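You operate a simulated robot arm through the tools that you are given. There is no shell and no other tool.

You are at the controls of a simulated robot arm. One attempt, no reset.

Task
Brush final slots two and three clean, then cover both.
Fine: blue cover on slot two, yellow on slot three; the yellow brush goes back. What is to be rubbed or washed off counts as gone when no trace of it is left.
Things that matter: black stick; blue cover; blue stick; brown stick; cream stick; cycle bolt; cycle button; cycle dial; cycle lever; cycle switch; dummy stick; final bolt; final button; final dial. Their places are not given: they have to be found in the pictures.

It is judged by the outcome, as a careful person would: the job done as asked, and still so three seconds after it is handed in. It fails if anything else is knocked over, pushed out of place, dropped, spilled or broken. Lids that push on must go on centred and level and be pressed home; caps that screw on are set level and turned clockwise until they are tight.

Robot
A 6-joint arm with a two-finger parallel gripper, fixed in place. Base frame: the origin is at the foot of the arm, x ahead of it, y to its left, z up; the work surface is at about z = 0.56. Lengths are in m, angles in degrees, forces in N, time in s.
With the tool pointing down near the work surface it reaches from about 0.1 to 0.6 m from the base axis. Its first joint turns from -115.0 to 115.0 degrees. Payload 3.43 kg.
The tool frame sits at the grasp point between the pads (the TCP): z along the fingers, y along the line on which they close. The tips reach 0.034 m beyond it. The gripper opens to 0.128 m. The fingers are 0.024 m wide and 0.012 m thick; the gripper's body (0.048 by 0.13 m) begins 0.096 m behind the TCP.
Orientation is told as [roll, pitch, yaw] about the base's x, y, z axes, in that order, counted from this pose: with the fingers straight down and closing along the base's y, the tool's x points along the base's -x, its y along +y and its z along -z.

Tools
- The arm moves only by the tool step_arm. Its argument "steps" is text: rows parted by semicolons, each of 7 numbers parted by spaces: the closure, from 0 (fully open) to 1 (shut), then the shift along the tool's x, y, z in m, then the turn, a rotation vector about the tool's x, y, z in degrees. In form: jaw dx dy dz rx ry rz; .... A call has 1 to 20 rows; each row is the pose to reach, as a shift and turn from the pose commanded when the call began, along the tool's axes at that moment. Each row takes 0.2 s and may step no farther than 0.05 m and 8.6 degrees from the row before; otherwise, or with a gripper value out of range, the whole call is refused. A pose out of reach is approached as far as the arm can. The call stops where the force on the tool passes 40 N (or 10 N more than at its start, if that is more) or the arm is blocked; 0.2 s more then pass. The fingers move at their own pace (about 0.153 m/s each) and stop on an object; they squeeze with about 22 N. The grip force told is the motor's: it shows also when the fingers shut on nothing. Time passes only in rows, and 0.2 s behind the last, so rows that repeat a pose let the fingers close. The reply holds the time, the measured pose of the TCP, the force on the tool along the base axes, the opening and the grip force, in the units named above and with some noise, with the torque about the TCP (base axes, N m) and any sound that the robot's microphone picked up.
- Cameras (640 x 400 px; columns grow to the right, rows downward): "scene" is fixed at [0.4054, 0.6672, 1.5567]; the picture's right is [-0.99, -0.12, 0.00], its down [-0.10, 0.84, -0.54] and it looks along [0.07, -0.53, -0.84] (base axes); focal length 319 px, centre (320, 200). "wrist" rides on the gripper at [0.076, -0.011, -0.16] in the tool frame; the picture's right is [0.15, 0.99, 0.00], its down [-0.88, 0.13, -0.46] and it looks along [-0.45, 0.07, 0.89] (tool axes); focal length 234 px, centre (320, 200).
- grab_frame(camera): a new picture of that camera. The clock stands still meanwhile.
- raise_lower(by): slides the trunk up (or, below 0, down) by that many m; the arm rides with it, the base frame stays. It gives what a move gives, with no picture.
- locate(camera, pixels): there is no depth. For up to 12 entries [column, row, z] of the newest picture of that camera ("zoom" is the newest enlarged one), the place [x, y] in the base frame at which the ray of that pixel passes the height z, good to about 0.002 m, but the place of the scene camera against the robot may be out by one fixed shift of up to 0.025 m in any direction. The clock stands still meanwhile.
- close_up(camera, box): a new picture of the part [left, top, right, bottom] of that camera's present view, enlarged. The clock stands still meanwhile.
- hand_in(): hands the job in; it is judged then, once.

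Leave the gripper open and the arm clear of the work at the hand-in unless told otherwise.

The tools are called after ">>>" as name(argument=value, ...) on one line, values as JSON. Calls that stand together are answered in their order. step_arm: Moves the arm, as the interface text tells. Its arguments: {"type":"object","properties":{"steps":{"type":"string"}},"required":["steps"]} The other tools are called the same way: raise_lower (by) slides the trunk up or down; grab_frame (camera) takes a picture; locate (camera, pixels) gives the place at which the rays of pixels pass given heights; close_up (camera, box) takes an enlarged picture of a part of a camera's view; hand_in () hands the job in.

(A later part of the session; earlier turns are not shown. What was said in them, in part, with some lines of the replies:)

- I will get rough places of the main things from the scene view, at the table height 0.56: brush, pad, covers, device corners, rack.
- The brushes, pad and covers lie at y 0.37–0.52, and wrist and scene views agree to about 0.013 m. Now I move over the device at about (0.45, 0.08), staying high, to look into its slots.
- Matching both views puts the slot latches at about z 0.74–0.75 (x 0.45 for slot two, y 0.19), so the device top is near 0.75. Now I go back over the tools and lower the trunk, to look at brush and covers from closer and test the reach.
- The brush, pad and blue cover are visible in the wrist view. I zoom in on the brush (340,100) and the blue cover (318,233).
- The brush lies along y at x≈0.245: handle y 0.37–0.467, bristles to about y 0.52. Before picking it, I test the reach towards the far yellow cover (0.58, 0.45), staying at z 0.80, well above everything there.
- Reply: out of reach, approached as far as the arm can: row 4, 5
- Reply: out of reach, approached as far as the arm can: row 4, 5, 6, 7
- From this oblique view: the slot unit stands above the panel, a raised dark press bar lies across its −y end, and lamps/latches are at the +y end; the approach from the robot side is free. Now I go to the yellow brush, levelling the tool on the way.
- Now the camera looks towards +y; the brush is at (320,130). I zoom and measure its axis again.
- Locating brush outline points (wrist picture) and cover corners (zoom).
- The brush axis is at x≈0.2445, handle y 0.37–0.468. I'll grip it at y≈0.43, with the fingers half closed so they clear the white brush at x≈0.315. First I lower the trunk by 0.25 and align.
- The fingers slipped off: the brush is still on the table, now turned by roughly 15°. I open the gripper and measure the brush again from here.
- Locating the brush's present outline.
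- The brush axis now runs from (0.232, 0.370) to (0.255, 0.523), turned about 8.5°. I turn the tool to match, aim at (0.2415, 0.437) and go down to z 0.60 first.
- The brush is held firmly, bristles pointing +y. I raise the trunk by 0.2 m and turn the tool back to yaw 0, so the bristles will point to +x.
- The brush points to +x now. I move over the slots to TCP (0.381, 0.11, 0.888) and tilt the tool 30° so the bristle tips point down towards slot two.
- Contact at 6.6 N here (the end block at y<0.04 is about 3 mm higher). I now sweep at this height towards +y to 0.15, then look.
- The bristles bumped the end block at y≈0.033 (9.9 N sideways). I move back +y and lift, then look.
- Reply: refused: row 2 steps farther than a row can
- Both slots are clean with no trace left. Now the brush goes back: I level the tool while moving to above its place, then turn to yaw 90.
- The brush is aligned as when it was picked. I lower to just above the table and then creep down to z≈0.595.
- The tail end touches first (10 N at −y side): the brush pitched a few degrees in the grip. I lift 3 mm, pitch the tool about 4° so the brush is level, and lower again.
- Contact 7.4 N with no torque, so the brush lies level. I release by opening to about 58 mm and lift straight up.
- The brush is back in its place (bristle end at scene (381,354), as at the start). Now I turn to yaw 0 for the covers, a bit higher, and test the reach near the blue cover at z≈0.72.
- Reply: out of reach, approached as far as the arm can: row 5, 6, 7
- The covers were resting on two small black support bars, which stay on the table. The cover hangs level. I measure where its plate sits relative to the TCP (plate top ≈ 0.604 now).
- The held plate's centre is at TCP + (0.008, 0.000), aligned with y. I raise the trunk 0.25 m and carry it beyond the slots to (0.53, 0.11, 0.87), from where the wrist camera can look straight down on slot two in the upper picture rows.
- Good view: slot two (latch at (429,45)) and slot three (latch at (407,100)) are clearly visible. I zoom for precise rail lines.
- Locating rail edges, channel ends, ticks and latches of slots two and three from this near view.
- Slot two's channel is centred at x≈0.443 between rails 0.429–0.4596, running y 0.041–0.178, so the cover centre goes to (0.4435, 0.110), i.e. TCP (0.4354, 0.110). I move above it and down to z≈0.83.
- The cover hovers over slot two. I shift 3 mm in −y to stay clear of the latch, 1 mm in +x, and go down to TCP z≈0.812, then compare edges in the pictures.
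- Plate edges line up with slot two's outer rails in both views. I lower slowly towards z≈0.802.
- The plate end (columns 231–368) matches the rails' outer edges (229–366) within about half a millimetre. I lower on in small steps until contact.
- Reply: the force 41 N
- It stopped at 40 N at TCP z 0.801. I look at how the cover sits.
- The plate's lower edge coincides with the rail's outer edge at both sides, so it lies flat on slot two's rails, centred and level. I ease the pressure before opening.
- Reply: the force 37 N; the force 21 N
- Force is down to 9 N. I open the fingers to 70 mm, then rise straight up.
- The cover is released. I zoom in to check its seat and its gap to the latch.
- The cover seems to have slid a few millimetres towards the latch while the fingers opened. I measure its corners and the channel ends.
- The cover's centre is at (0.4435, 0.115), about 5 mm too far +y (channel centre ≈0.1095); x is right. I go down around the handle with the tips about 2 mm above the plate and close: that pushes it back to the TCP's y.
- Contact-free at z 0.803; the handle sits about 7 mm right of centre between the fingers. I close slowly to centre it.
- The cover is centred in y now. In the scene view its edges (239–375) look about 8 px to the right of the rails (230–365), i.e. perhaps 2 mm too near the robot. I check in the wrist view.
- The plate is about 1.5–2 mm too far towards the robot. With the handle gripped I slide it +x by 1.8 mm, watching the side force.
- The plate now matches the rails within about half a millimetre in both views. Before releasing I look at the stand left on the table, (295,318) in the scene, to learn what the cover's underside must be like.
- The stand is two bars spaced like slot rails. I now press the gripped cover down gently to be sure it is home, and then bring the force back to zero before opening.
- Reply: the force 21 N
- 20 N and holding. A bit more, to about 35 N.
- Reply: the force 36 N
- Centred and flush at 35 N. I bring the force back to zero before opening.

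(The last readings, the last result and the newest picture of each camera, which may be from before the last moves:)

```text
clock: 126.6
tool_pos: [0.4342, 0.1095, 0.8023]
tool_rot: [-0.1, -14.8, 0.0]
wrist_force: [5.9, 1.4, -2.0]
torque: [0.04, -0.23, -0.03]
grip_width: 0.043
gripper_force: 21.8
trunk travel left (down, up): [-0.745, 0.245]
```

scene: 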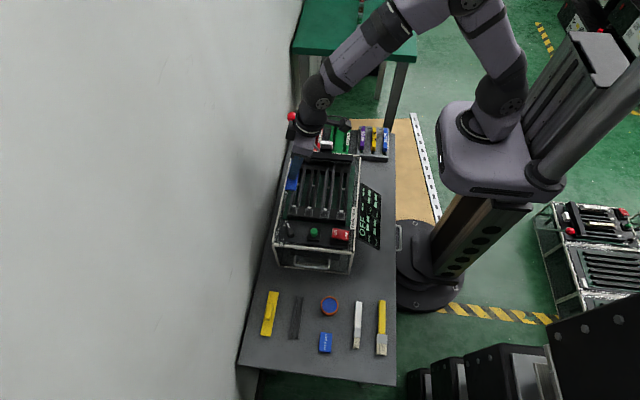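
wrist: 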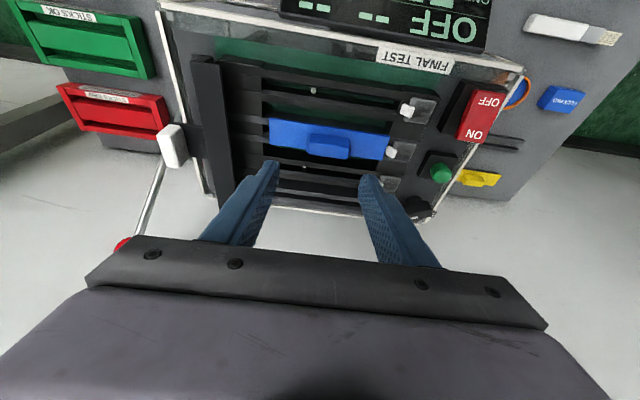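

Vertical force is about zero. I open the fingers and rise.

>>> step_arm(steps="0.6 0 0 0 0 0 0; 0.5 0 0 0 0 0 0; 0.45 -0.0003 0 -0.001 0 0 0; 0.45 -0.0016 0 -0.0058 0 0 0; 0.45 -0.0052 0 -0.0193 0 0 0; 0.45 -0.0104 0 -0.0386 0 0 0; 0.45 -0.0155 0 -0.058 0 0 0; 0.45 -0.0155 0 -0.058 0 0 0")

>>> grab_frame(camera="wrist")

>>> close_up(camera="scene", box=[310, 190, 340, 215])

>>> close_up(camera="wrist", box=[240, 100, 420, 190])

```text
clock: 128.4
tool_pos: [0.4347, 0.1088, 0.8636]
tool_rot: [0.1, -15.0, 0.0]
wrist_force: [0.2, -0.5, 0.9]
torque: [-0.02, 0.02, 0.0]
grip_width: 0.0703
gripper_force: 0.0
trunk travel left (down, up): [-0.745, 0.245]
```

```text
taken
```

wrist: 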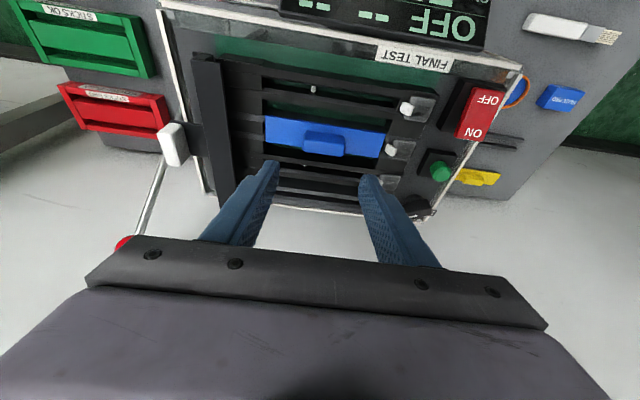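

```text
16.00 times, centred on (325, 202) of scene
```

zoom: 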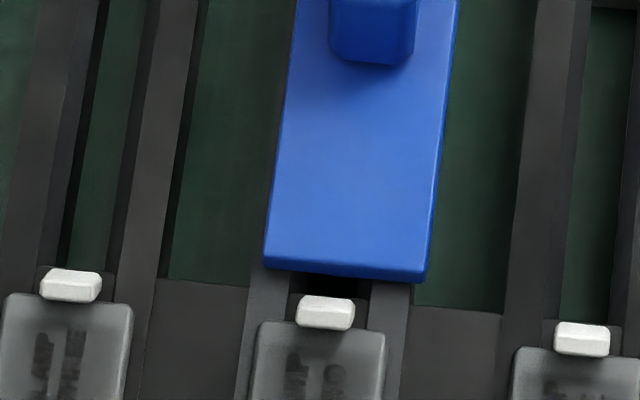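

```text
3.56 times, centred on (330, 145) of wrist
```

zoom: 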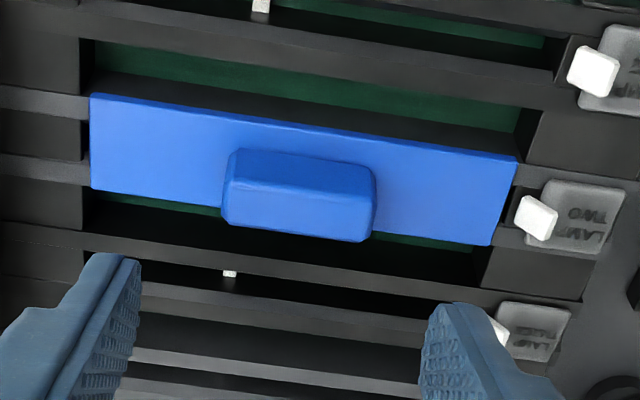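

The y-centring held. I check x again at both ends and measure the plate corners against the rails.

>>> close_up(camera="wrist", box=[245, 100, 315, 160])

>>> close_up(camera="wrist", box=[345, 120, 415, 180])

```text
6.67 times, centred on (280, 130) of wrist
```

zoom: 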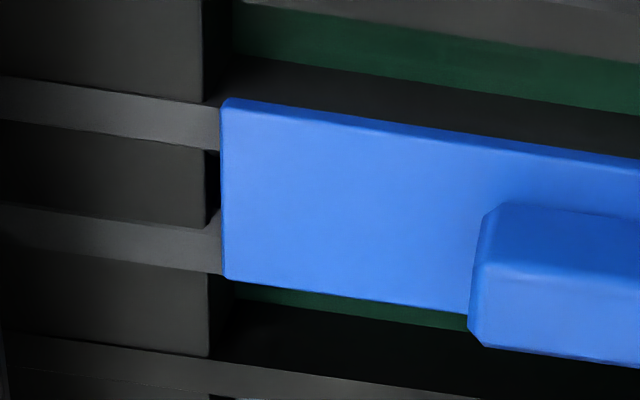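

```text
6.67 times, centred on (380, 150) of wrist
```

zoom: 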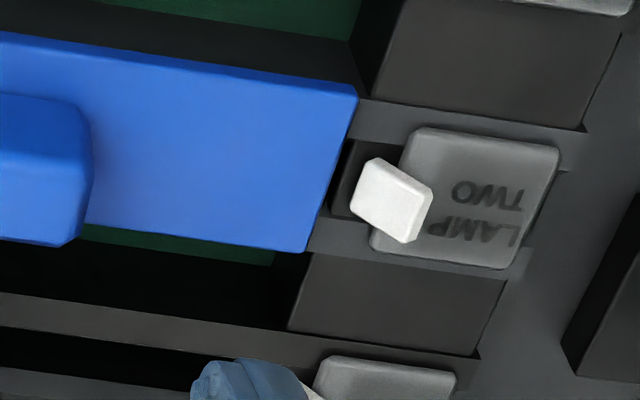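

The plate sits about 1.2 mm towards the robot from the rail centre; y is centred (about 4 mm gap each end). I re-grip without load, slide it +x by 1.3 mm and release without pressing.

>>> step_arm(steps="0.45 0.005 0 0.0188 0 0 0; 0.45 0.01 0 0.0376 0 0 0; 0.45 0.0135 0 0.0505 0 0 0; 0.45 0.0156 0 0.058 0 0 0; 0.45 0.0156 0 0.058 0 0 0; 0.55 0.0156 0 0.058 0 0 0; 0.65 0.0156 0 0.058 0 0 0; 0.7 0.0156 0 0.058 0 0 0; 0.7 0.0156 0 0.058 0 0 0")

>>> close_up(camera="scene", box=[310, 190, 340, 215])

```text
clock: 130.4
tool_pos: [0.4357, 0.1086, 0.8023]
tool_rot: [0.1, -15.0, -0.1]
wrist_force: [0.2, -0.6, 0.1]
torque: [0.02, 0.01, 0.01]
grip_width: 0.0429
gripper_force: 22.0
trunk travel left (down, up): [-0.745, 0.245]
```

```text
16.00 times, centred on (325, 202) of scene
```

zoom: 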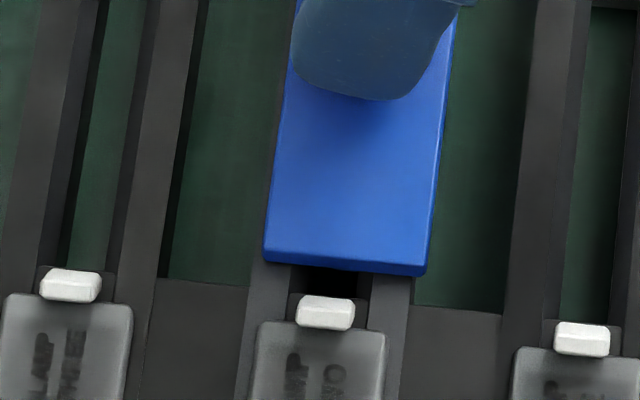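

Gripped with no load. I slide +x by 2 mm and look again.

>>> step_arm(steps="0.7 -0.001 0 0.0002 0 0 0; 0.7 -0.0019 0 0.0005 0 0 0; 0.7 -0.0019 0 0.0005 0 0 0")

>>> close_up(camera="scene", box=[310, 190, 340, 215])

```text
clock: 131.2
tool_pos: [0.4377, 0.1101, 0.8046]
tool_rot: [0.0, -15.0, 0.0]
wrist_force: [-0.7, 0.8, 0.0]
torque: [0.01, 0.01, -0.03]
grip_width: 0.0426
gripper_force: 21.9
trunk travel left (down, up): [-0.745, 0.245]
```

```text
16.00 times, centred on (325, 202) of scene
```

zoom: 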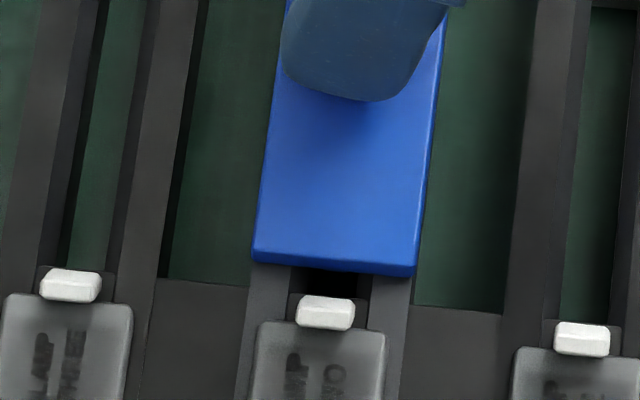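

The plate edges (253–417) now match the rails (252–415). I open and rise.

>>> step_arm(steps="0.6 0 0 0 0 0 0; 0.5 0 0 0 0 0 0; 0.45 0 0 0 0 0 0; 0.45 -0.0016 0 -0.0058 0 0 0; 0.45 -0.0052 0 -0.0193 0 0 0; 0.45 -0.0104 0 -0.0386 0 0 0; 0.45 -0.0155 0 -0.058 0 0 0; 0.45 -0.0155 0 -0.058 0 0 0")

>>> close_up(camera="scene", box=[310, 190, 340, 215])

>>> close_up(camera="wrist", box=[245, 100, 315, 160])

>>> close_up(camera="wrist", box=[345, 120, 415, 180])

```text
clock: 133.0
tool_pos: [0.4375, 0.1087, 0.8623]
tool_rot: [-0.1, -15.0, 0.0]
wrist_force: [0.3, 0.1, 0.0]
torque: [0.0, -0.04, -0.01]
grip_width: 0.0704
gripper_force: 0.2
trunk travel left (down, up): [-0.745, 0.245]
```

```text
16.00 times, centred on (325, 202) of scene
```

zoom: 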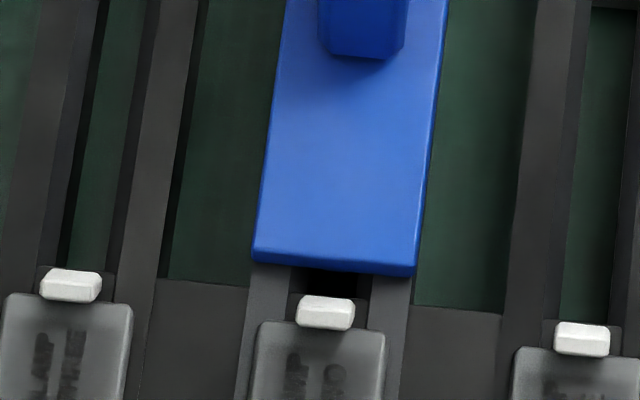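

```text
6.67 times, centred on (280, 130) of wrist
```

zoom: 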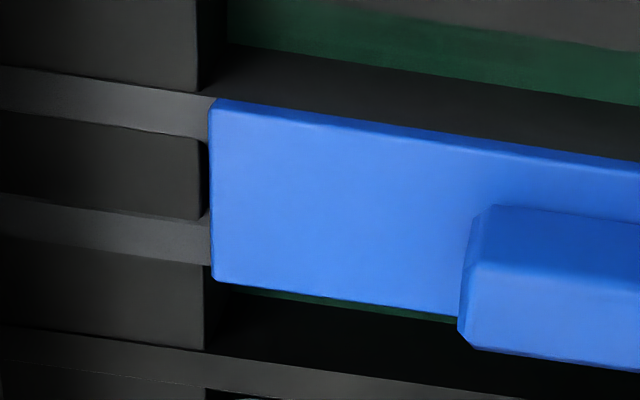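

```text
6.67 times, centred on (380, 150) of wrist
```

zoom: 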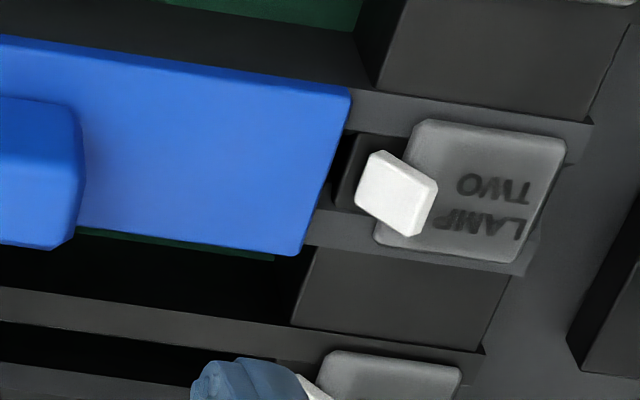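

The blue cover stays put, centred and level on slot two. Now the yellow cover: I move over towards it, raising a bit and tilting to 35°.

>>> step_arm(steps="0.45 -0.0118 0.042 -0.0043 0 -2.5 0; 0.45 -0.0237 0.084 -0.0087 0 -5 0; 0.45 -0.0355 0.126 -0.013 0 -7.5 0; 0.45 -0.0474 0.168 -0.0174 0 -10 0; 0.45 -0.0592 0.21 -0.0217 0 -12.5 0; 0.45 -0.071 0.252 -0.026 0 -15 0; 0.45 -0.0829 0.294 -0.0304 0 -17.5 0; 0.45 -0.0947 0.336 -0.0347 0 -20 0; 0.45 -0.0947 0.336 -0.0347 0 -20 0")

>>> raise_lower(by=-0.25)

>>> grab_frame(camera="wrist")

```text
clock: 135.0
tool_pos: [0.52, 0.446, 0.9223]
tool_rot: [0.0, -35.0, 0.0]
wrist_force: [0.3, 0.0, 0.2]
torque: [0.0, -0.02, -0.02]
grip_width: 0.0706
gripper_force: 0.1
trunk travel left (down, up): [-0.745, 0.245]
```

```text
clock: 137.6
tool_pos: [0.5221, 0.4456, 0.672]
tool_rot: [0.0, -35.0, 0.0]
wrist_force: [-0.7, -0.4, -1.1]
torque: [0.0, 0.02, -0.02]
grip_width: 0.0704
gripper_force: 0.0
trunk travel left (down, up): [-0.495, 0.495]
```

```text
taken
```

wrist: 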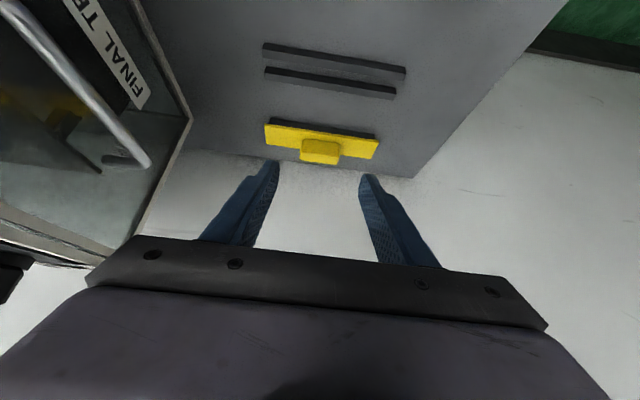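

The yellow cover is at (320,142). I zoom and measure its corners (plate top 0.574).

>>> close_up(camera="wrist", box=[250, 100, 400, 180])

```text
4.27 times, centred on (325, 140) of wrist
```

zoom: 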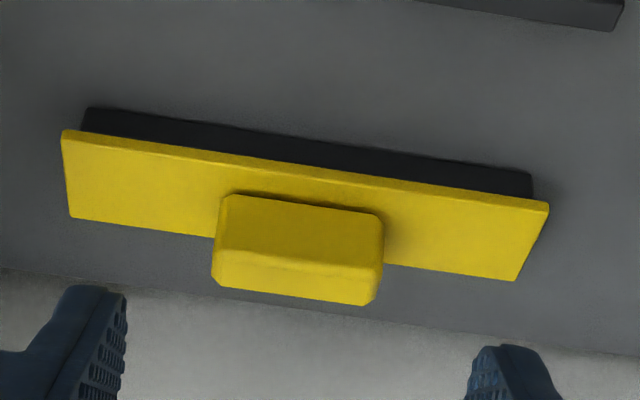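

>>> locate(camera="zoom", pixels=[[63, 140, 0.574], [547, 212, 0.574], [515, 281, 0.574], [70, 217, 0.574], [225, 196, 0.574], [383, 218, 0.574], [219, 252, 0.595], [383, 272, 0.595], [217, 287, 0.595], [370, 305, 0.595]])

```text
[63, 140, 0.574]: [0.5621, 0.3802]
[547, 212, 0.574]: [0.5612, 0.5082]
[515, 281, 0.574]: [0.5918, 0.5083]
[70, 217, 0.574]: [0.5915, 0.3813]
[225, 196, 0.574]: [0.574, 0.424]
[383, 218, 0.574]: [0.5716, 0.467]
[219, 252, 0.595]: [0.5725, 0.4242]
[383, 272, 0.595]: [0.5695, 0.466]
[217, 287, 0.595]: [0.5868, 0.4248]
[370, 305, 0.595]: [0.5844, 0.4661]
```

Yellow plate centre is (0.5767, 0.4446), handle about x 0.570–0.584. I move to TCP (0.5633, 0.4446) at z 0.64 first.

>>> step_arm(steps="0.45 -0.0077 -0.0005 0.0249 0 0 0; 0.45 -0.0154 -0.001 0.0498 0 0 0; 0.45 -0.0154 -0.001 0.0498 0 0 0")

>>> close_up(camera="wrist", box=[220, 100, 420, 230])

```text
clock: 138.4
tool_pos: [0.5607, 0.446, 0.6398]
tool_rot: [0.0, -35.0, 0.0]
wrist_force: [0.3, -0.5, -0.7]
torque: [0.0, -0.01, 0.02]
grip_width: 0.0703
gripper_force: 0.0
trunk travel left (down, up): [-0.495, 0.495]
```

```text
3.08 times, centred on (320, 165) of wrist
```

zoom: 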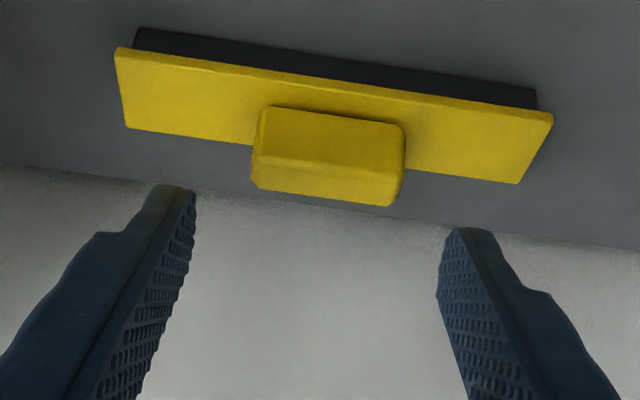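

In reach. Now straight down to z≈0.615.

>>> step_arm(steps="0.45 0.0045 -0.0005 0.007 0 0 0; 0.45 0.009 -0.001 0.014 0 0 0; 0.45 0.0135 -0.001 0.0211 0 0 0; 0.45 0.0135 -0.001 0.0211 0 0 0")

>>> close_up(camera="wrist", box=[220, 100, 420, 230])

```text
clock: 139.4
tool_pos: [0.5638, 0.4444, 0.6145]
tool_rot: [0.1, -34.9, 0.0]
wrist_force: [-0.3, 0.4, -0.2]
torque: [0.04, 0.0, 0.05]
grip_width: 0.0706
gripper_force: 0.1
trunk travel left (down, up): [-0.495, 0.495]
```

```text
3.08 times, centred on (320, 165) of wrist
```

zoom: 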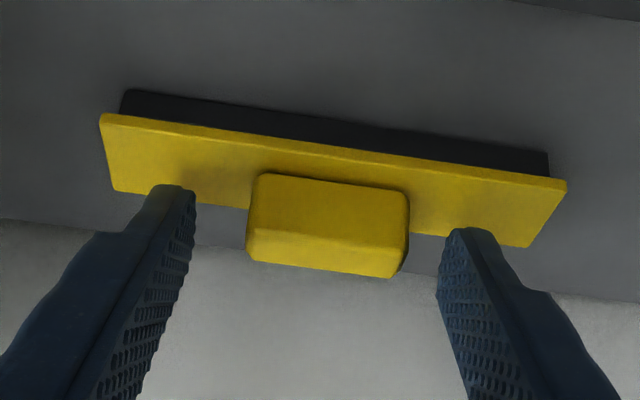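

The handle is slightly right of centre; I shift +1.5 mm in y and descend 4 mm more.

>>> step_arm(steps="0.45 0.0011 0.0015 0.0016 0 0 0; 0.45 0.0023 0.0015 0.0033 0 0 0; 0.45 0.0023 0.0015 0.0033 0 0 0")

```text
clock: 140.2
tool_pos: [0.5631, 0.4461, 0.6108]
tool_rot: [0.1, -35.0, 0.0]
wrist_force: [-0.5, -0.3, -0.6]
torque: [-0.04, 0.01, -0.01]
grip_width: 0.0705
gripper_force: 0.1
trunk travel left (down, up): [-0.495, 0.495]
```

Tips are about 2 mm above the plate. I close on the handle ends.

>>> step_arm(steps="0.55 0 0 0 0 0 0; 0.62 0 0 0 0 0 0; 0.7 0 0 0 0 0 0; 1 0 0 0 0 0 0; 1 0 0 0 0 0 0; 1 0 0 0 0 0 0")

>>> close_up(camera="wrist", box=[220, 100, 420, 230])

```text
clock: 141.6
tool_pos: [0.5641, 0.4444, 0.61]
tool_rot: [0.0, -34.9, 0.0]
wrist_force: [-0.1, -0.5, -0.3]
torque: [0.02, -0.01, -0.03]
grip_width: 0.0426
gripper_force: 21.9
trunk travel left (down, up): [-0.495, 0.495]
```

```text
3.08 times, centred on (320, 165) of wrist
```

zoom: 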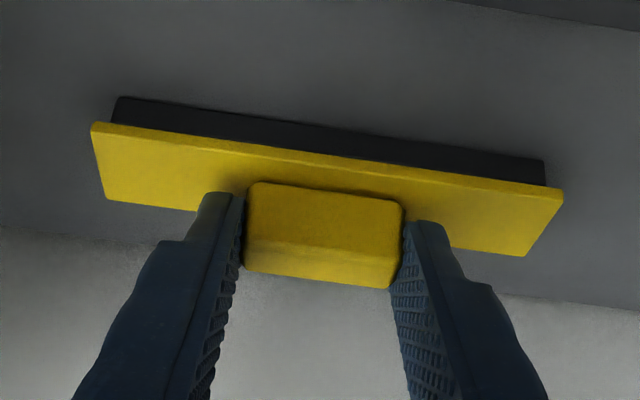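

Gripped at 42.6 mm. I lift 3 cm vertically and check.

>>> step_arm(steps="1 -0.003 0 -0.0041 0 0 0; 1 -0.0086 0 -0.0123 0 0 0; 1 -0.0172 0 -0.0246 0 0 0; 1 -0.0172 0 -0.0246 0 0 0")

>>> close_up(camera="wrist", box=[220, 100, 420, 230])

>>> close_up(camera="scene", box=[240, 260, 340, 350])

```text
clock: 142.6
tool_pos: [0.5622, 0.4445, 0.6403]
tool_rot: [0.0, -35.0, 0.0]
wrist_force: [-0.4, 0.4, 0.5]
torque: [0.01, -0.01, 0.0]
grip_width: 0.0427
gripper_force: 22.0
trunk travel left (down, up): [-0.495, 0.495]
```

```text
3.08 times, centred on (320, 165) of wrist
```

zoom: 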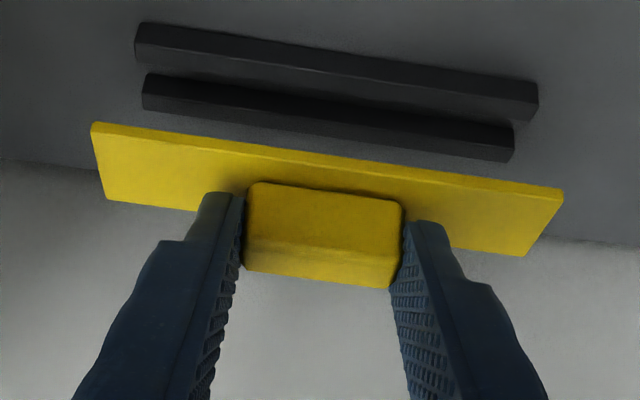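

```text
4.44 times, centred on (290, 305) of scene
```

zoom: 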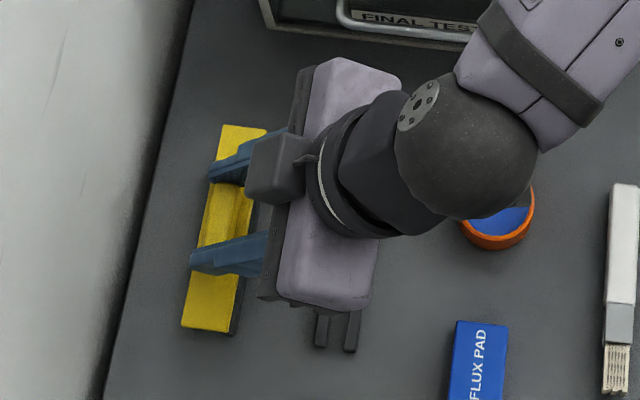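

Held level and clean off the stand. I measure the plate relative to the TCP (plate top ≈0.604).

>>> grab_frame(camera="wrist")

>>> close_up(camera="wrist", box=[220, 100, 420, 230])

>>> locate(camera="zoom", pixels=[[94, 132, 0.604], [562, 196, 0.604], [528, 255, 0.604], [106, 200, 0.604], [247, 243, 0.625], [402, 262, 0.625], [245, 270, 0.625], [392, 289, 0.625]])

```text
taken
```

wrist: 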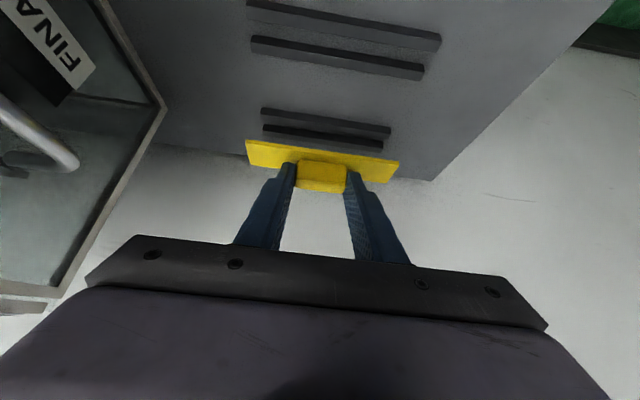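

```text
3.08 times, centred on (320, 165) of wrist
```

zoom: 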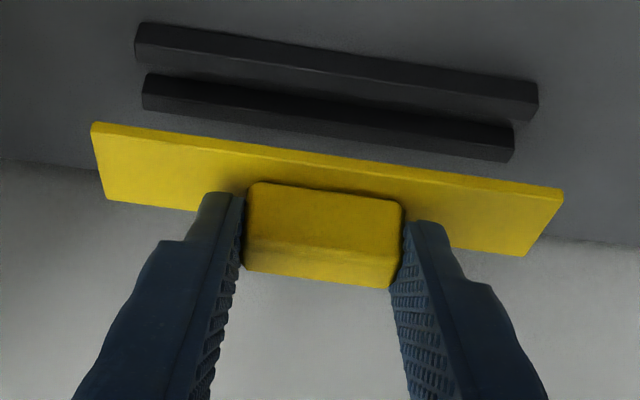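

```text
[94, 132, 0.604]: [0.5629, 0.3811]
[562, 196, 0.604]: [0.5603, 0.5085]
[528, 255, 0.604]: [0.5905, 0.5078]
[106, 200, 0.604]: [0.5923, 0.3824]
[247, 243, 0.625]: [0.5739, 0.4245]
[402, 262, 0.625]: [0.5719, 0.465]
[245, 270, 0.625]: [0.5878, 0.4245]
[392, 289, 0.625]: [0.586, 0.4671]
```

The yellow plate centre is at TCP + (0.0138, 0). From the blue cover's true seat I take slot three's centre as x≈0.4914, so TCP (0.4776, 0.110). I raise the trunk and carry the cover over at z≈0.85.

>>> raise_lower(by=0.25)

>>> step_arm(steps="1 0.0116 -0.0418 -0.002 0 0 0; 1 0.0233 -0.0836 -0.004 0 0 0; 1 0.0349 -0.1254 -0.0061 0 0 0; 1 0.0466 -0.1672 -0.0081 0 0 0; 1 0.0582 -0.209 -0.0102 0 0 0; 1 0.0698 -0.2508 -0.0122 0 0 0; 1 0.0815 -0.2926 -0.0143 0 0 0; 1 0.0931 -0.3345 -0.0163 0 0 0; 1 0.0931 -0.3345 -0.0163 0 0 0")

>>> grab_frame(camera="wrist")

>>> close_up(camera="scene", box=[280, 140, 380, 225])

```text
clock: 145.2
tool_pos: [0.5626, 0.4451, 0.8918]
tool_rot: [-0.1, -35.0, 0.0]
wrist_force: [-0.7, -0.2, 0.2]
torque: [-0.03, 0.02, -0.03]
grip_width: 0.0425
gripper_force: 21.4
trunk travel left (down, up): [-0.745, 0.245]
```

```text
clock: 147.2
tool_pos: [0.4784, 0.1113, 0.8517]
tool_rot: [-0.1, -35.0, 0.0]
wrist_force: [0.1, 0.2, -0.1]
torque: [-0.03, 0.01, -0.03]
grip_width: 0.0427
gripper_force: 22.0
trunk travel left (down, up): [-0.745, 0.245]
```

```text
taken
```

wrist: 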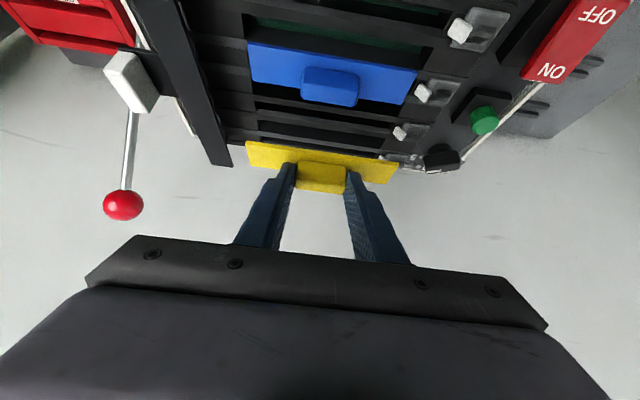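

```text
4.71 times, centred on (330, 182) of scene
```

zoom: 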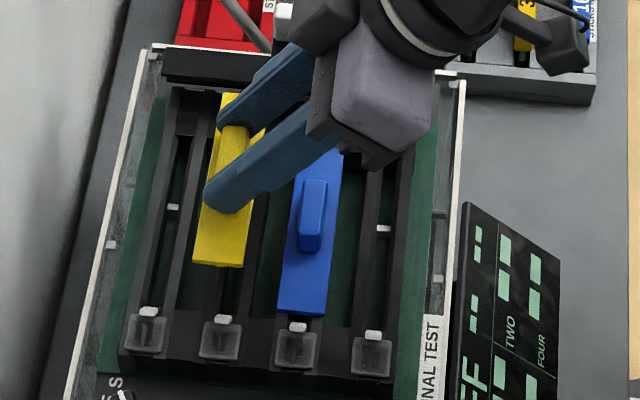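

The yellow cover hovers by slot three, clear of the blue handle. I lower to z≈0.815 with small corrections and compare edges.

>>> step_arm(steps="1 0.0071 -0.0005 0.0097 0 0 0; 1 0.0142 -0.001 0.0193 0 0 0; 1 0.0213 -0.0013 0.029 0 0 0; 1 0.0213 -0.0013 0.029 0 0 0")

>>> close_up(camera="scene", box=[297, 188, 333, 215])

>>> close_up(camera="wrist", box=[220, 80, 430, 210])

```text
clock: 148.2
tool_pos: [0.4757, 0.1088, 0.8152]
tool_rot: [0.0, -35.0, -0.1]
wrist_force: [-0.8, -0.2, -0.4]
torque: [0.0, -0.01, 0.0]
grip_width: 0.0429
gripper_force: 22.6
trunk travel left (down, up): [-0.745, 0.245]
```

```text
14.81 times, centred on (315, 202) of scene
```

zoom: 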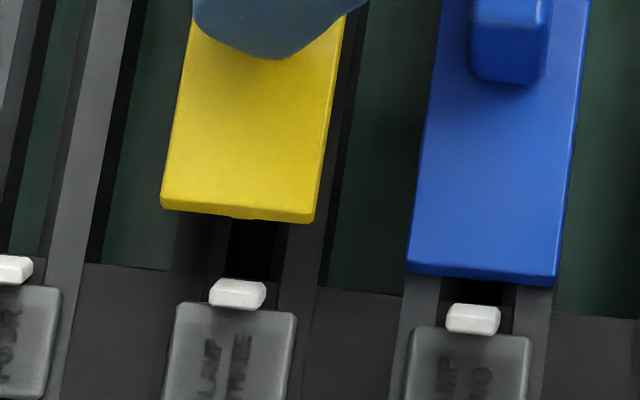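

```text
3.05 times, centred on (325, 145) of wrist
```

zoom: 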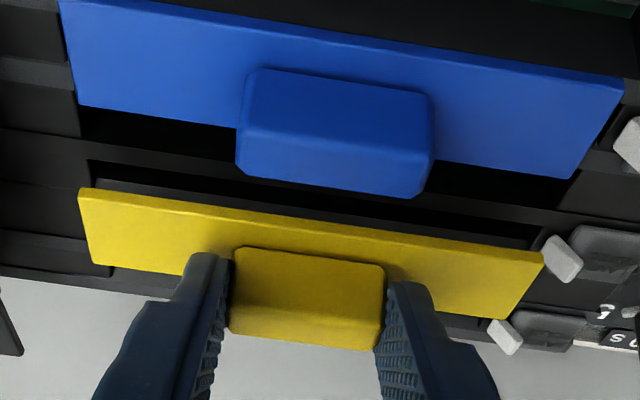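

The yellow plate end (161–315) versus rails (about 178–326), with about 9 px parallax for its height, is aligned to about 1 mm. I lower 9 mm more and compare again.

>>> step_arm(steps="1 0.0017 0 0.0025 0 0 0; 1 0.0035 0 0.005 0 0 0; 1 0.0052 0 0.0074 0 0 0; 1 0.0052 0 0.0074 0 0 0")

>>> close_up(camera="scene", box=[297, 188, 333, 215])

>>> close_up(camera="wrist", box=[230, 120, 310, 180])

```text
clock: 149.2
tool_pos: [0.4774, 0.1099, 0.8049]
tool_rot: [0.0, -34.9, 0.0]
wrist_force: [0.1, -0.8, -0.2]
torque: [-0.03, 0.07, 0.01]
grip_width: 0.0426
gripper_force: 22.0
trunk travel left (down, up): [-0.745, 0.245]
```

```text
14.81 times, centred on (315, 202) of scene
```

zoom: 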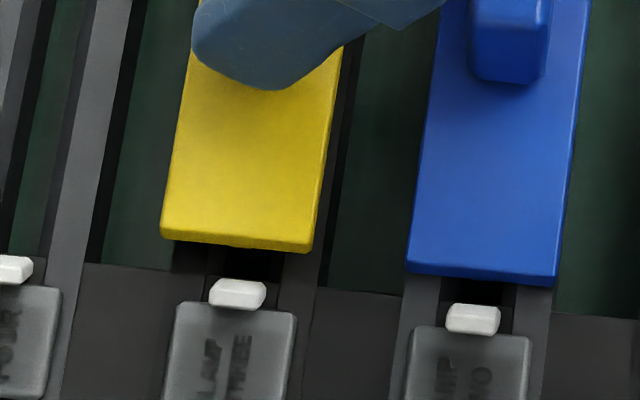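

```text
6.67 times, centred on (270, 150) of wrist
```

zoom: 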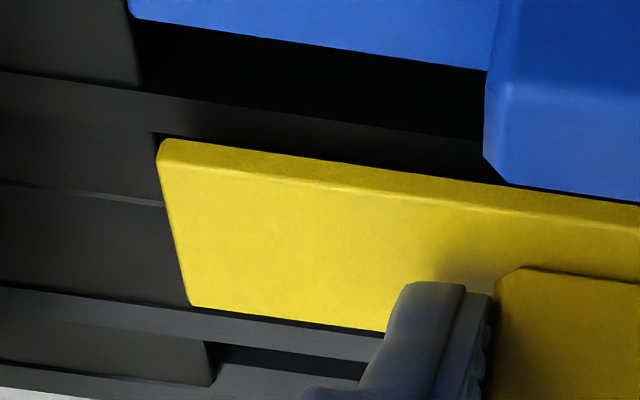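

It is still about 1–1.5 mm too far +x. I correct −1.2 mm in x, +1 mm in y and lower 3 mm.

>>> step_arm(steps="1 0.0014 0.0005 0.0009 0 0 0; 1 0.0027 0.001 0.0018 0 0 0; 1 0.0027 0.001 0.0018 0 0 0")

>>> close_up(camera="scene", box=[297, 188, 333, 215])

>>> close_up(camera="wrist", box=[230, 120, 310, 180])

```text
clock: 150.0
tool_pos: [0.4741, 0.1099, 0.8014]
tool_rot: [0.0, -35.0, 0.0]
wrist_force: [0.5, -0.4, 0.0]
torque: [-0.01, 0.0, 0.0]
grip_width: 0.0427
gripper_force: 21.6
trunk travel left (down, up): [-0.745, 0.245]
```

```text
14.81 times, centred on (315, 202) of scene
```

zoom: 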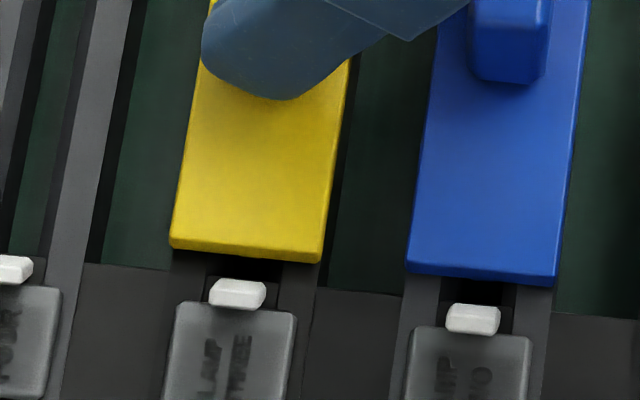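

```text
6.67 times, centred on (270, 150) of wrist
```

zoom: 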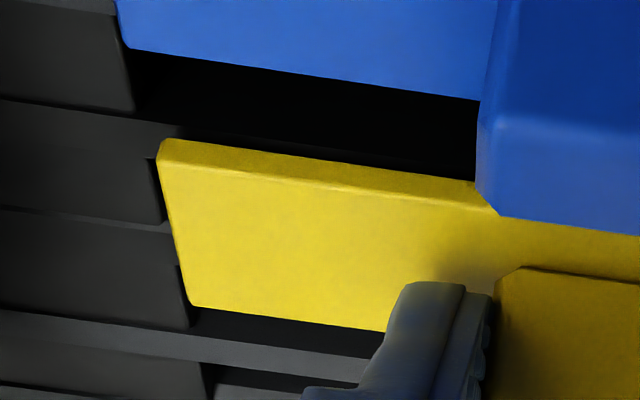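

Now the plate end (169–320) matches slot three's rails (172–320). I lower in 1 mm steps to contact.

>>> step_arm(steps="1 0.0006 0 0.0008 0 0 0; 1 0.0011 0 0.0016 0 0 0; 1 0.0011 0 0.0016 0 0 0")

```text
clock: 150.8
tool_pos: [0.4751, 0.1097, 0.8009]
tool_rot: [0.0, -34.9, 0.0]
wrist_force: [0.8, 0.2, -0.2]
torque: [-0.01, -0.03, -0.02]
grip_width: 0.0428
gripper_force: 21.6
trunk travel left (down, up): [-0.745, 0.245]
```

>>> step_arm(steps="1 0.0006 0 0.0008 0 0 0; 1 0.0011 0 0.0016 0 0 0; 1 0.0011 0 0.0016 0 0 0")

```text
clock: 151.6
tool_pos: [0.4758, 0.1098, 0.8006]
tool_rot: [0.0, -35.4, 0.0]
wrist_force: [-3.2, 1.7, 15.2]
torque: [0.07, 0.08, 0.02]
grip_width: 0.0427
gripper_force: 22.1
trunk travel left (down, up): [-0.745, 0.245]
```

Contact: 15 N, nearly no torque. I look at the seat in both views.

>>> close_up(camera="scene", box=[297, 188, 333, 215])

>>> close_up(camera="wrist", box=[230, 120, 310, 180])

>>> close_up(camera="wrist", box=[345, 130, 425, 190])

```text
14.81 times, centred on (315, 202) of scene
```

zoom: 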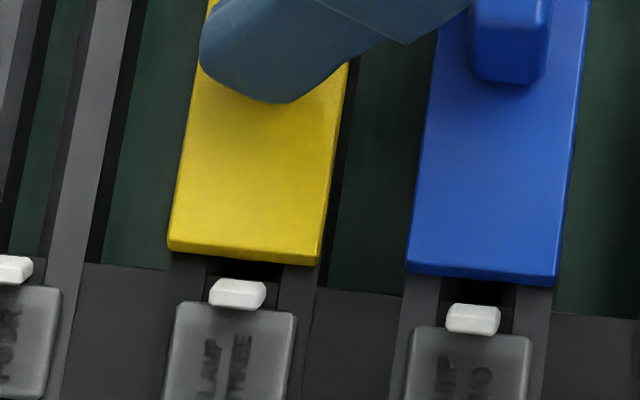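

```text
6.67 times, centred on (270, 150) of wrist
```

zoom: 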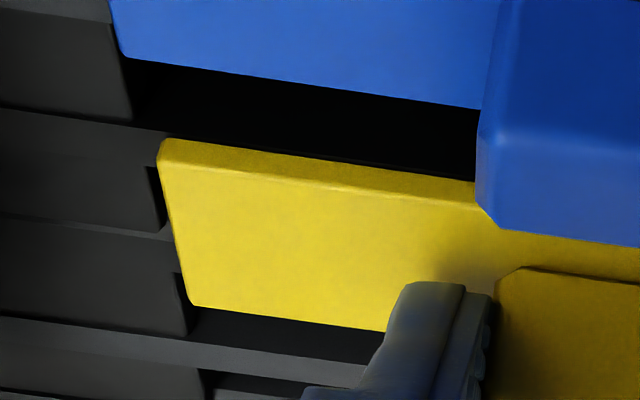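

```text
6.67 times, centred on (385, 160) of wrist
```

zoom: 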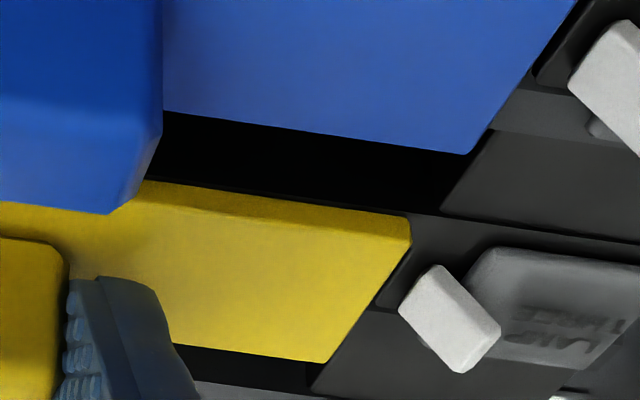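

Aligned and flat on slot three's rails. I press up to roughly 35 N briefly to be sure it is home.

>>> step_arm(steps="1 0.0006 0 0.0008 0 0 0; 1 0.0011 0 0.0016 0 0 0; 1 0.0011 0 0.0016 0 0 0")

```text
clock: 152.4
tool_pos: [0.4753, 0.1091, 0.8008]
tool_rot: [0.1, -35.5, -0.2]
wrist_force: [-2.0, 1.6, 28.0]
torque: [0.05, -0.19, 0.04]
grip_width: 0.0429
gripper_force: 21.4
trunk travel left (down, up): [-0.745, 0.245]
```

28 N, still level. Now I unload.

>>> step_arm(steps="1 -0.0008 0 -0.0011 0 0 0; 1 -0.0014 0 -0.002 0 0 0; 1 -0.002 0 -0.0029 0 0 0; 1 -0.002 0 -0.0029 0 0 0")

```text
clock: 153.4
tool_pos: [0.4754, 0.1103, 0.8003]
tool_rot: [0.0, -35.1, 0.0]
wrist_force: [3.0, -1.4, 10.1]
torque: [-0.03, -0.29, -0.08]
grip_width: 0.0426
gripper_force: 21.9
trunk travel left (down, up): [-0.745, 0.245]
```

>>> step_arm(steps="1 -0.0004 0 -0.0006 0 0 0; 1 -0.0007 0 -0.001 0 0 0; 1 -0.0007 0 -0.001 0 0 0")

```text
clock: 154.2
tool_pos: [0.4747, 0.1098, 0.8009]
tool_rot: [0.0, -34.7, 0.0]
wrist_force: [-0.1, -0.5, -0.5]
torque: [0.0, 0.03, -0.02]
grip_width: 0.0429
gripper_force: 21.8
trunk travel left (down, up): [-0.745, 0.245]
```

Force is zero. I open the fingers and rise vertically.

>>> step_arm(steps="0.6 0 0 0 0 0 0; 0.5 0 0 0 0 0 0; 0.45 0 0 0 0 0 0; 0.45 -0.0029 0 -0.0041 0 0 0; 0.45 -0.0115 0 -0.0164 0 0 0; 0.45 -0.023 0 -0.0328 0 0 0; 0.45 -0.0344 0 -0.0492 0 0 0; 0.45 -0.0344 0 -0.0492 0 0 0")

>>> grab_frame(camera="wrist")

>>> close_up(camera="scene", box=[297, 188, 333, 215])

```text
clock: 156.0
tool_pos: [0.477, 0.1095, 0.8618]
tool_rot: [0.1, -35.0, 0.0]
wrist_force: [0.2, -0.1, -0.9]
torque: [0.0, -0.02, -0.02]
grip_width: 0.0703
gripper_force: 0.2
trunk travel left (down, up): [-0.745, 0.245]
```

```text
taken
```

wrist: 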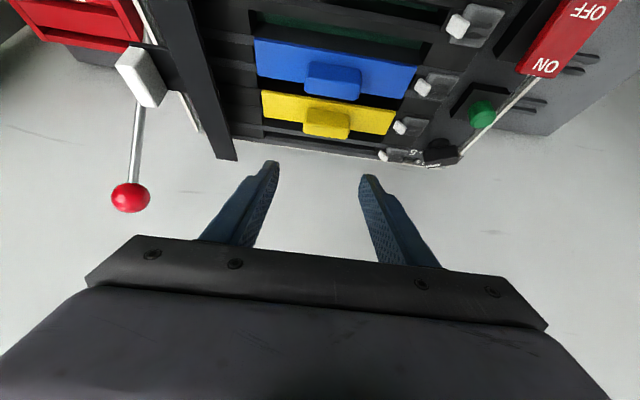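

```text
14.81 times, centred on (315, 202) of scene
```

zoom: 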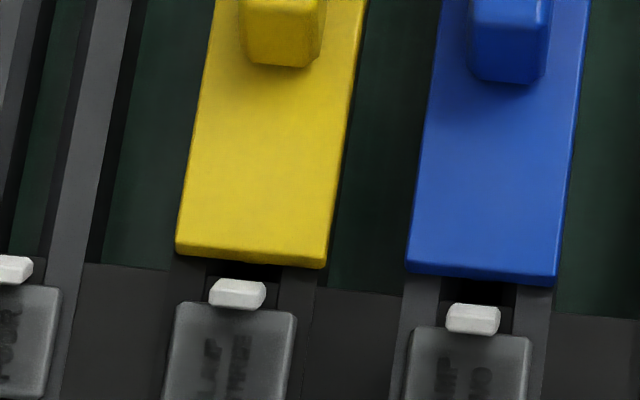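

Like the blue one, the yellow cover crept about 1.4 mm towards the robot while unloading. I re-grip without load, slide it +x 1.4 mm and release without pressing.

>>> step_arm(steps="0.45 0.0115 0 0.0164 0 0 0; 0.45 0.023 0 0.0328 0 0 0; 0.45 0.031 0 0.0443 0 0 0; 0.45 0.0344 0 0.0492 0 0 0; 0.45 0.0344 0 0.0492 0 0 0; 0.55 0.0344 0 0.0492 0 0 0; 0.65 0.0344 0 0.0492 0 0 0; 0.7 0.0344 0 0.0492 0 0 0; 0.7 0.0344 0 0.0492 0 0 0")

>>> close_up(camera="scene", box=[297, 188, 333, 215])

```text
clock: 158.0
tool_pos: [0.4753, 0.1115, 0.8016]
tool_rot: [0.0, -35.0, 0.0]
wrist_force: [-0.5, 0.2, -0.5]
torque: [-0.01, 0.04, 0.01]
grip_width: 0.0429
gripper_force: 22.1
trunk travel left (down, up): [-0.745, 0.245]
```

```text
14.81 times, centred on (315, 202) of scene
```

zoom: 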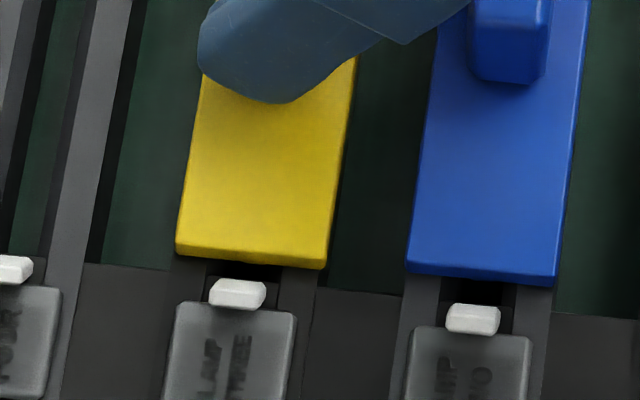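

Gripped with no load. I slide +x by 1.5 mm.

>>> step_arm(steps="0.7 -0.0006 0 0.0004 0 0 0; 0.7 -0.0012 0 0.0009 0 0 0; 0.7 -0.0012 0 0.0009 0 0 0")

>>> close_up(camera="scene", box=[297, 188, 333, 215])

```text
clock: 158.8
tool_pos: [0.477, 0.1103, 0.8007]
tool_rot: [0.0, -35.0, 0.0]
wrist_force: [0.1, -0.2, 0.5]
torque: [-0.02, -0.02, 0.02]
grip_width: 0.0427
gripper_force: 22.0
trunk travel left (down, up): [-0.745, 0.245]
```

```text
14.81 times, centred on (315, 202) of scene
```

zoom: 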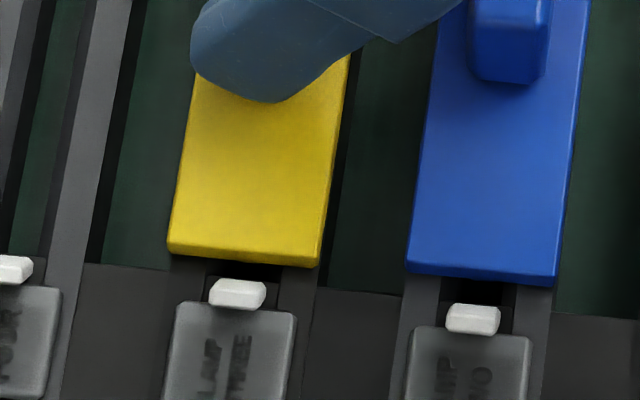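

The plate (167–318) now matches the rails (170–320). I open and rise.

>>> step_arm(steps="0.6 0 0 0 0 0 0; 0.5 0 0 0 0 0 0; 0.45 0 0 0 0 0 0; 0.45 -0.0029 0 -0.0041 0 0 0; 0.45 -0.0115 0 -0.0164 0 0 0; 0.45 -0.023 0 -0.0328 0 0 0; 0.45 -0.0344 0 -0.0492 0 0 0; 0.45 -0.0344 0 -0.0492 0 0 0")

>>> close_up(camera="scene", box=[297, 188, 333, 215])

>>> close_up(camera="wrist", box=[220, 10, 440, 150])

```text
clock: 160.6
tool_pos: [0.477, 0.109, 0.8631]
tool_rot: [0.0, -34.9, 0.1]
wrist_force: [0.4, 0.9, 0.7]
torque: [0.02, 0.01, -0.01]
grip_width: 0.0704
gripper_force: 0.1
trunk travel left (down, up): [-0.745, 0.245]
```

```text
14.81 times, centred on (315, 202) of scene
```

zoom: 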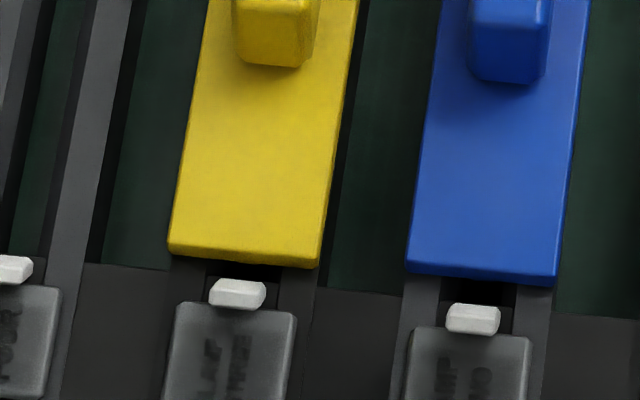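

```text
2.86 times, centred on (330, 80) of wrist
```

zoom: 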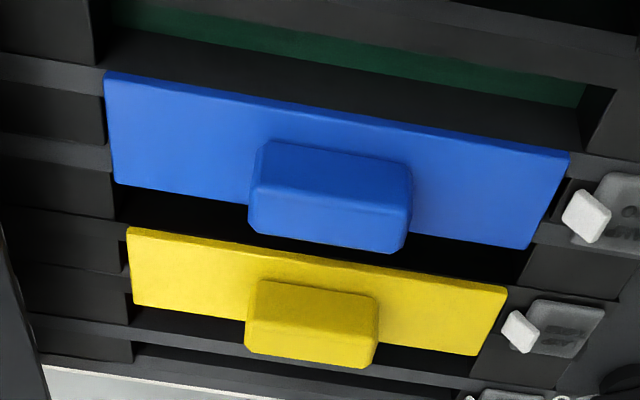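

Both covers look in place. I zoom in closely on their −y ends to verify that both lie flush on the rails.

>>> close_up(camera="wrist", box=[222, 25, 302, 135])

>>> close_up(camera="wrist", box=[370, 40, 440, 140])

>>> close_up(camera="scene", box=[300, 150, 345, 185])

```text
3.64 times, centred on (262, 80) of wrist
```

zoom: 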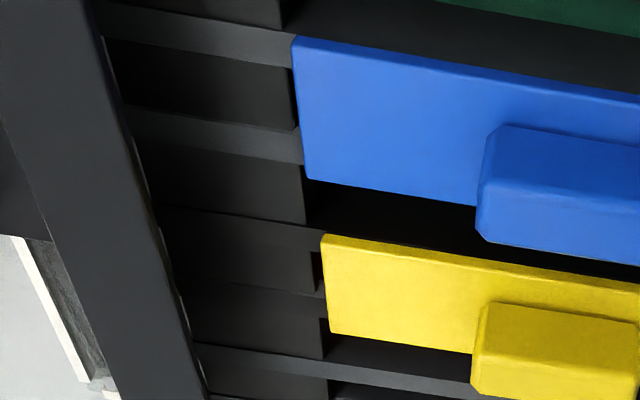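

```text
4.00 times, centred on (405, 90) of wrist
```

zoom: 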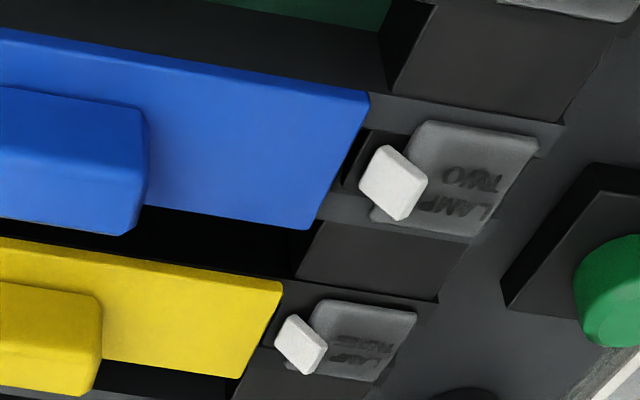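

```text
11.43 times, centred on (322, 168) of scene
```

zoom: 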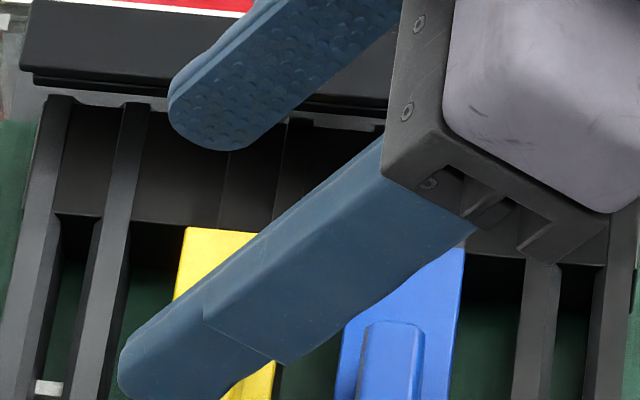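

Both plates' lower edges coincide with their rails at the −y and +y ends, so they lie flush and level. I now withdraw: up with the trunk, level the tool, open fully and clear the work.

>>> raise_lower(by=0.2)

>>> step_arm(steps="0.3 0.03 0 0 0 7 0; 0.2 0.06 0.01 0 0 14 0; 0.1 0.09 0.02 0 0 21 0; 0 0.12 0.03 0 0 28 0; 0 0.15 0.04 0 0 35 0; 0 0.15 0.04 0 0 35 0")

>>> grab_frame(camera="scene")

>>> grab_frame(camera="wrist")

```text
clock: 162.7
tool_pos: [0.4768, 0.1112, 1.0631]
tool_rot: [0.0, -35.0, -0.1]
wrist_force: [0.4, 0.6, 0.3]
torque: [0.03, 0.03, 0.0]
grip_width: 0.0704
gripper_force: 0.1
trunk travel left (down, up): [-0.945, 0.045]
```

```text
clock: 164.1
tool_pos: [0.3539, 0.1478, 0.9767]
tool_rot: [0.0, 0.1, -0.1]
wrist_force: [-0.6, -0.1, -0.5]
torque: [0.01, -0.01, 0.0]
grip_width: 0.1281
gripper_force: 0.1
trunk travel left (down, up): [-0.945, 0.045]
```

```text
taken
```

scene: 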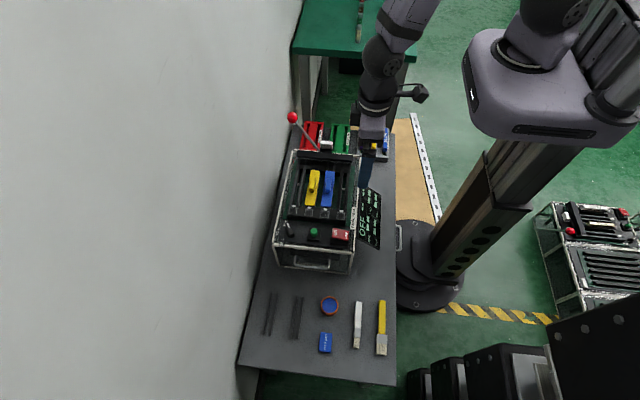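

```text
taken
```

wrist: 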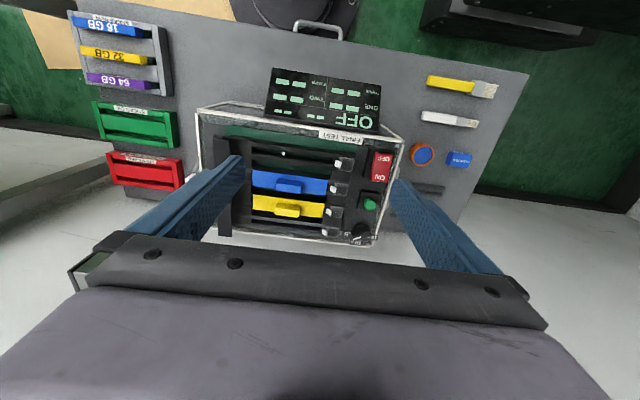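

A last close look at the covers and at the brush from the scene camera.

>>> close_up(camera="scene", box=[290, 150, 355, 220])

>>> close_up(camera="scene", box=[230, 270, 410, 390])

>>> close_up(camera="wrist", box=[230, 130, 360, 240])

```text
5.71 times, centred on (322, 185) of scene
```

zoom: 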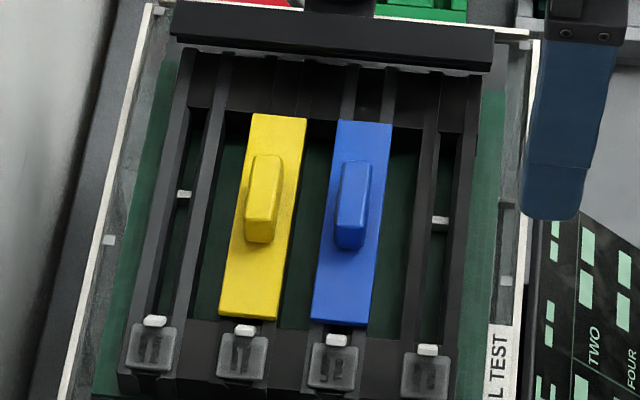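

```text
3.33 times, centred on (320, 330) of scene
```

zoom: 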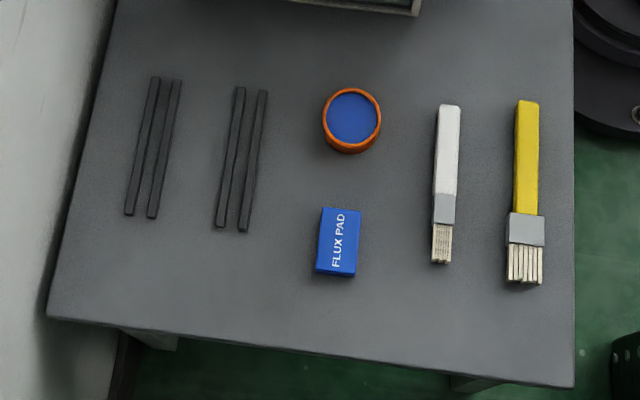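

```text
3.64 times, centred on (295, 185) of wrist
```

zoom: 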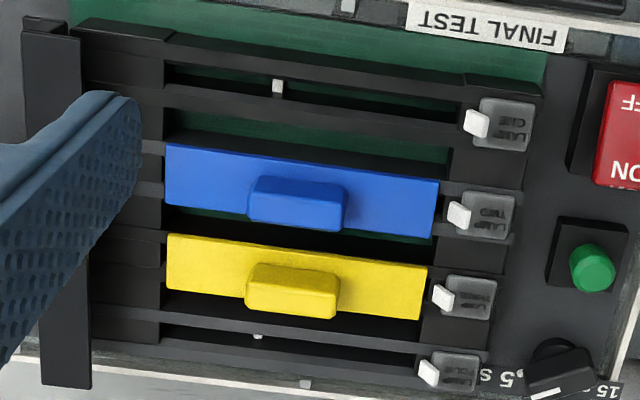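

Blue sits on slot two and yellow on slot three. Both are centred, level and flush, with no dust visible. The yellow brush is back where it lay, everything else is unmoved, the gripper is open and the arm is clear. I hand in.

>>> hand_in()

```text
The job is handed in.
```

I brushed final slots two and three clean, put the blue cover on slot two and the yellow cover on slot three, and handed the job in. I haven't been told how it was judged.

- **Slots:** after brushing, close-up pictures of both slots showed no trace of dust.
- **Covers:** both lie level and flush on their rails, within about half a millimetre across the slot. The blue one is roughly 1.5 mm off centre along its slot. I pressed the blue cover at up to 40 N and the yellow at 28 N. Each crept 1–2 mm sideways as I let go, so I slid it back into line without pressing again.
- **Brush:** it is back where it lay at the start. My first grip on it slipped and turned it slightly on the table, but it was not dropped from any height.
- **Everything else:** I saw nothing else knocked or moved. The gripper is open and the arm is clear of the work.
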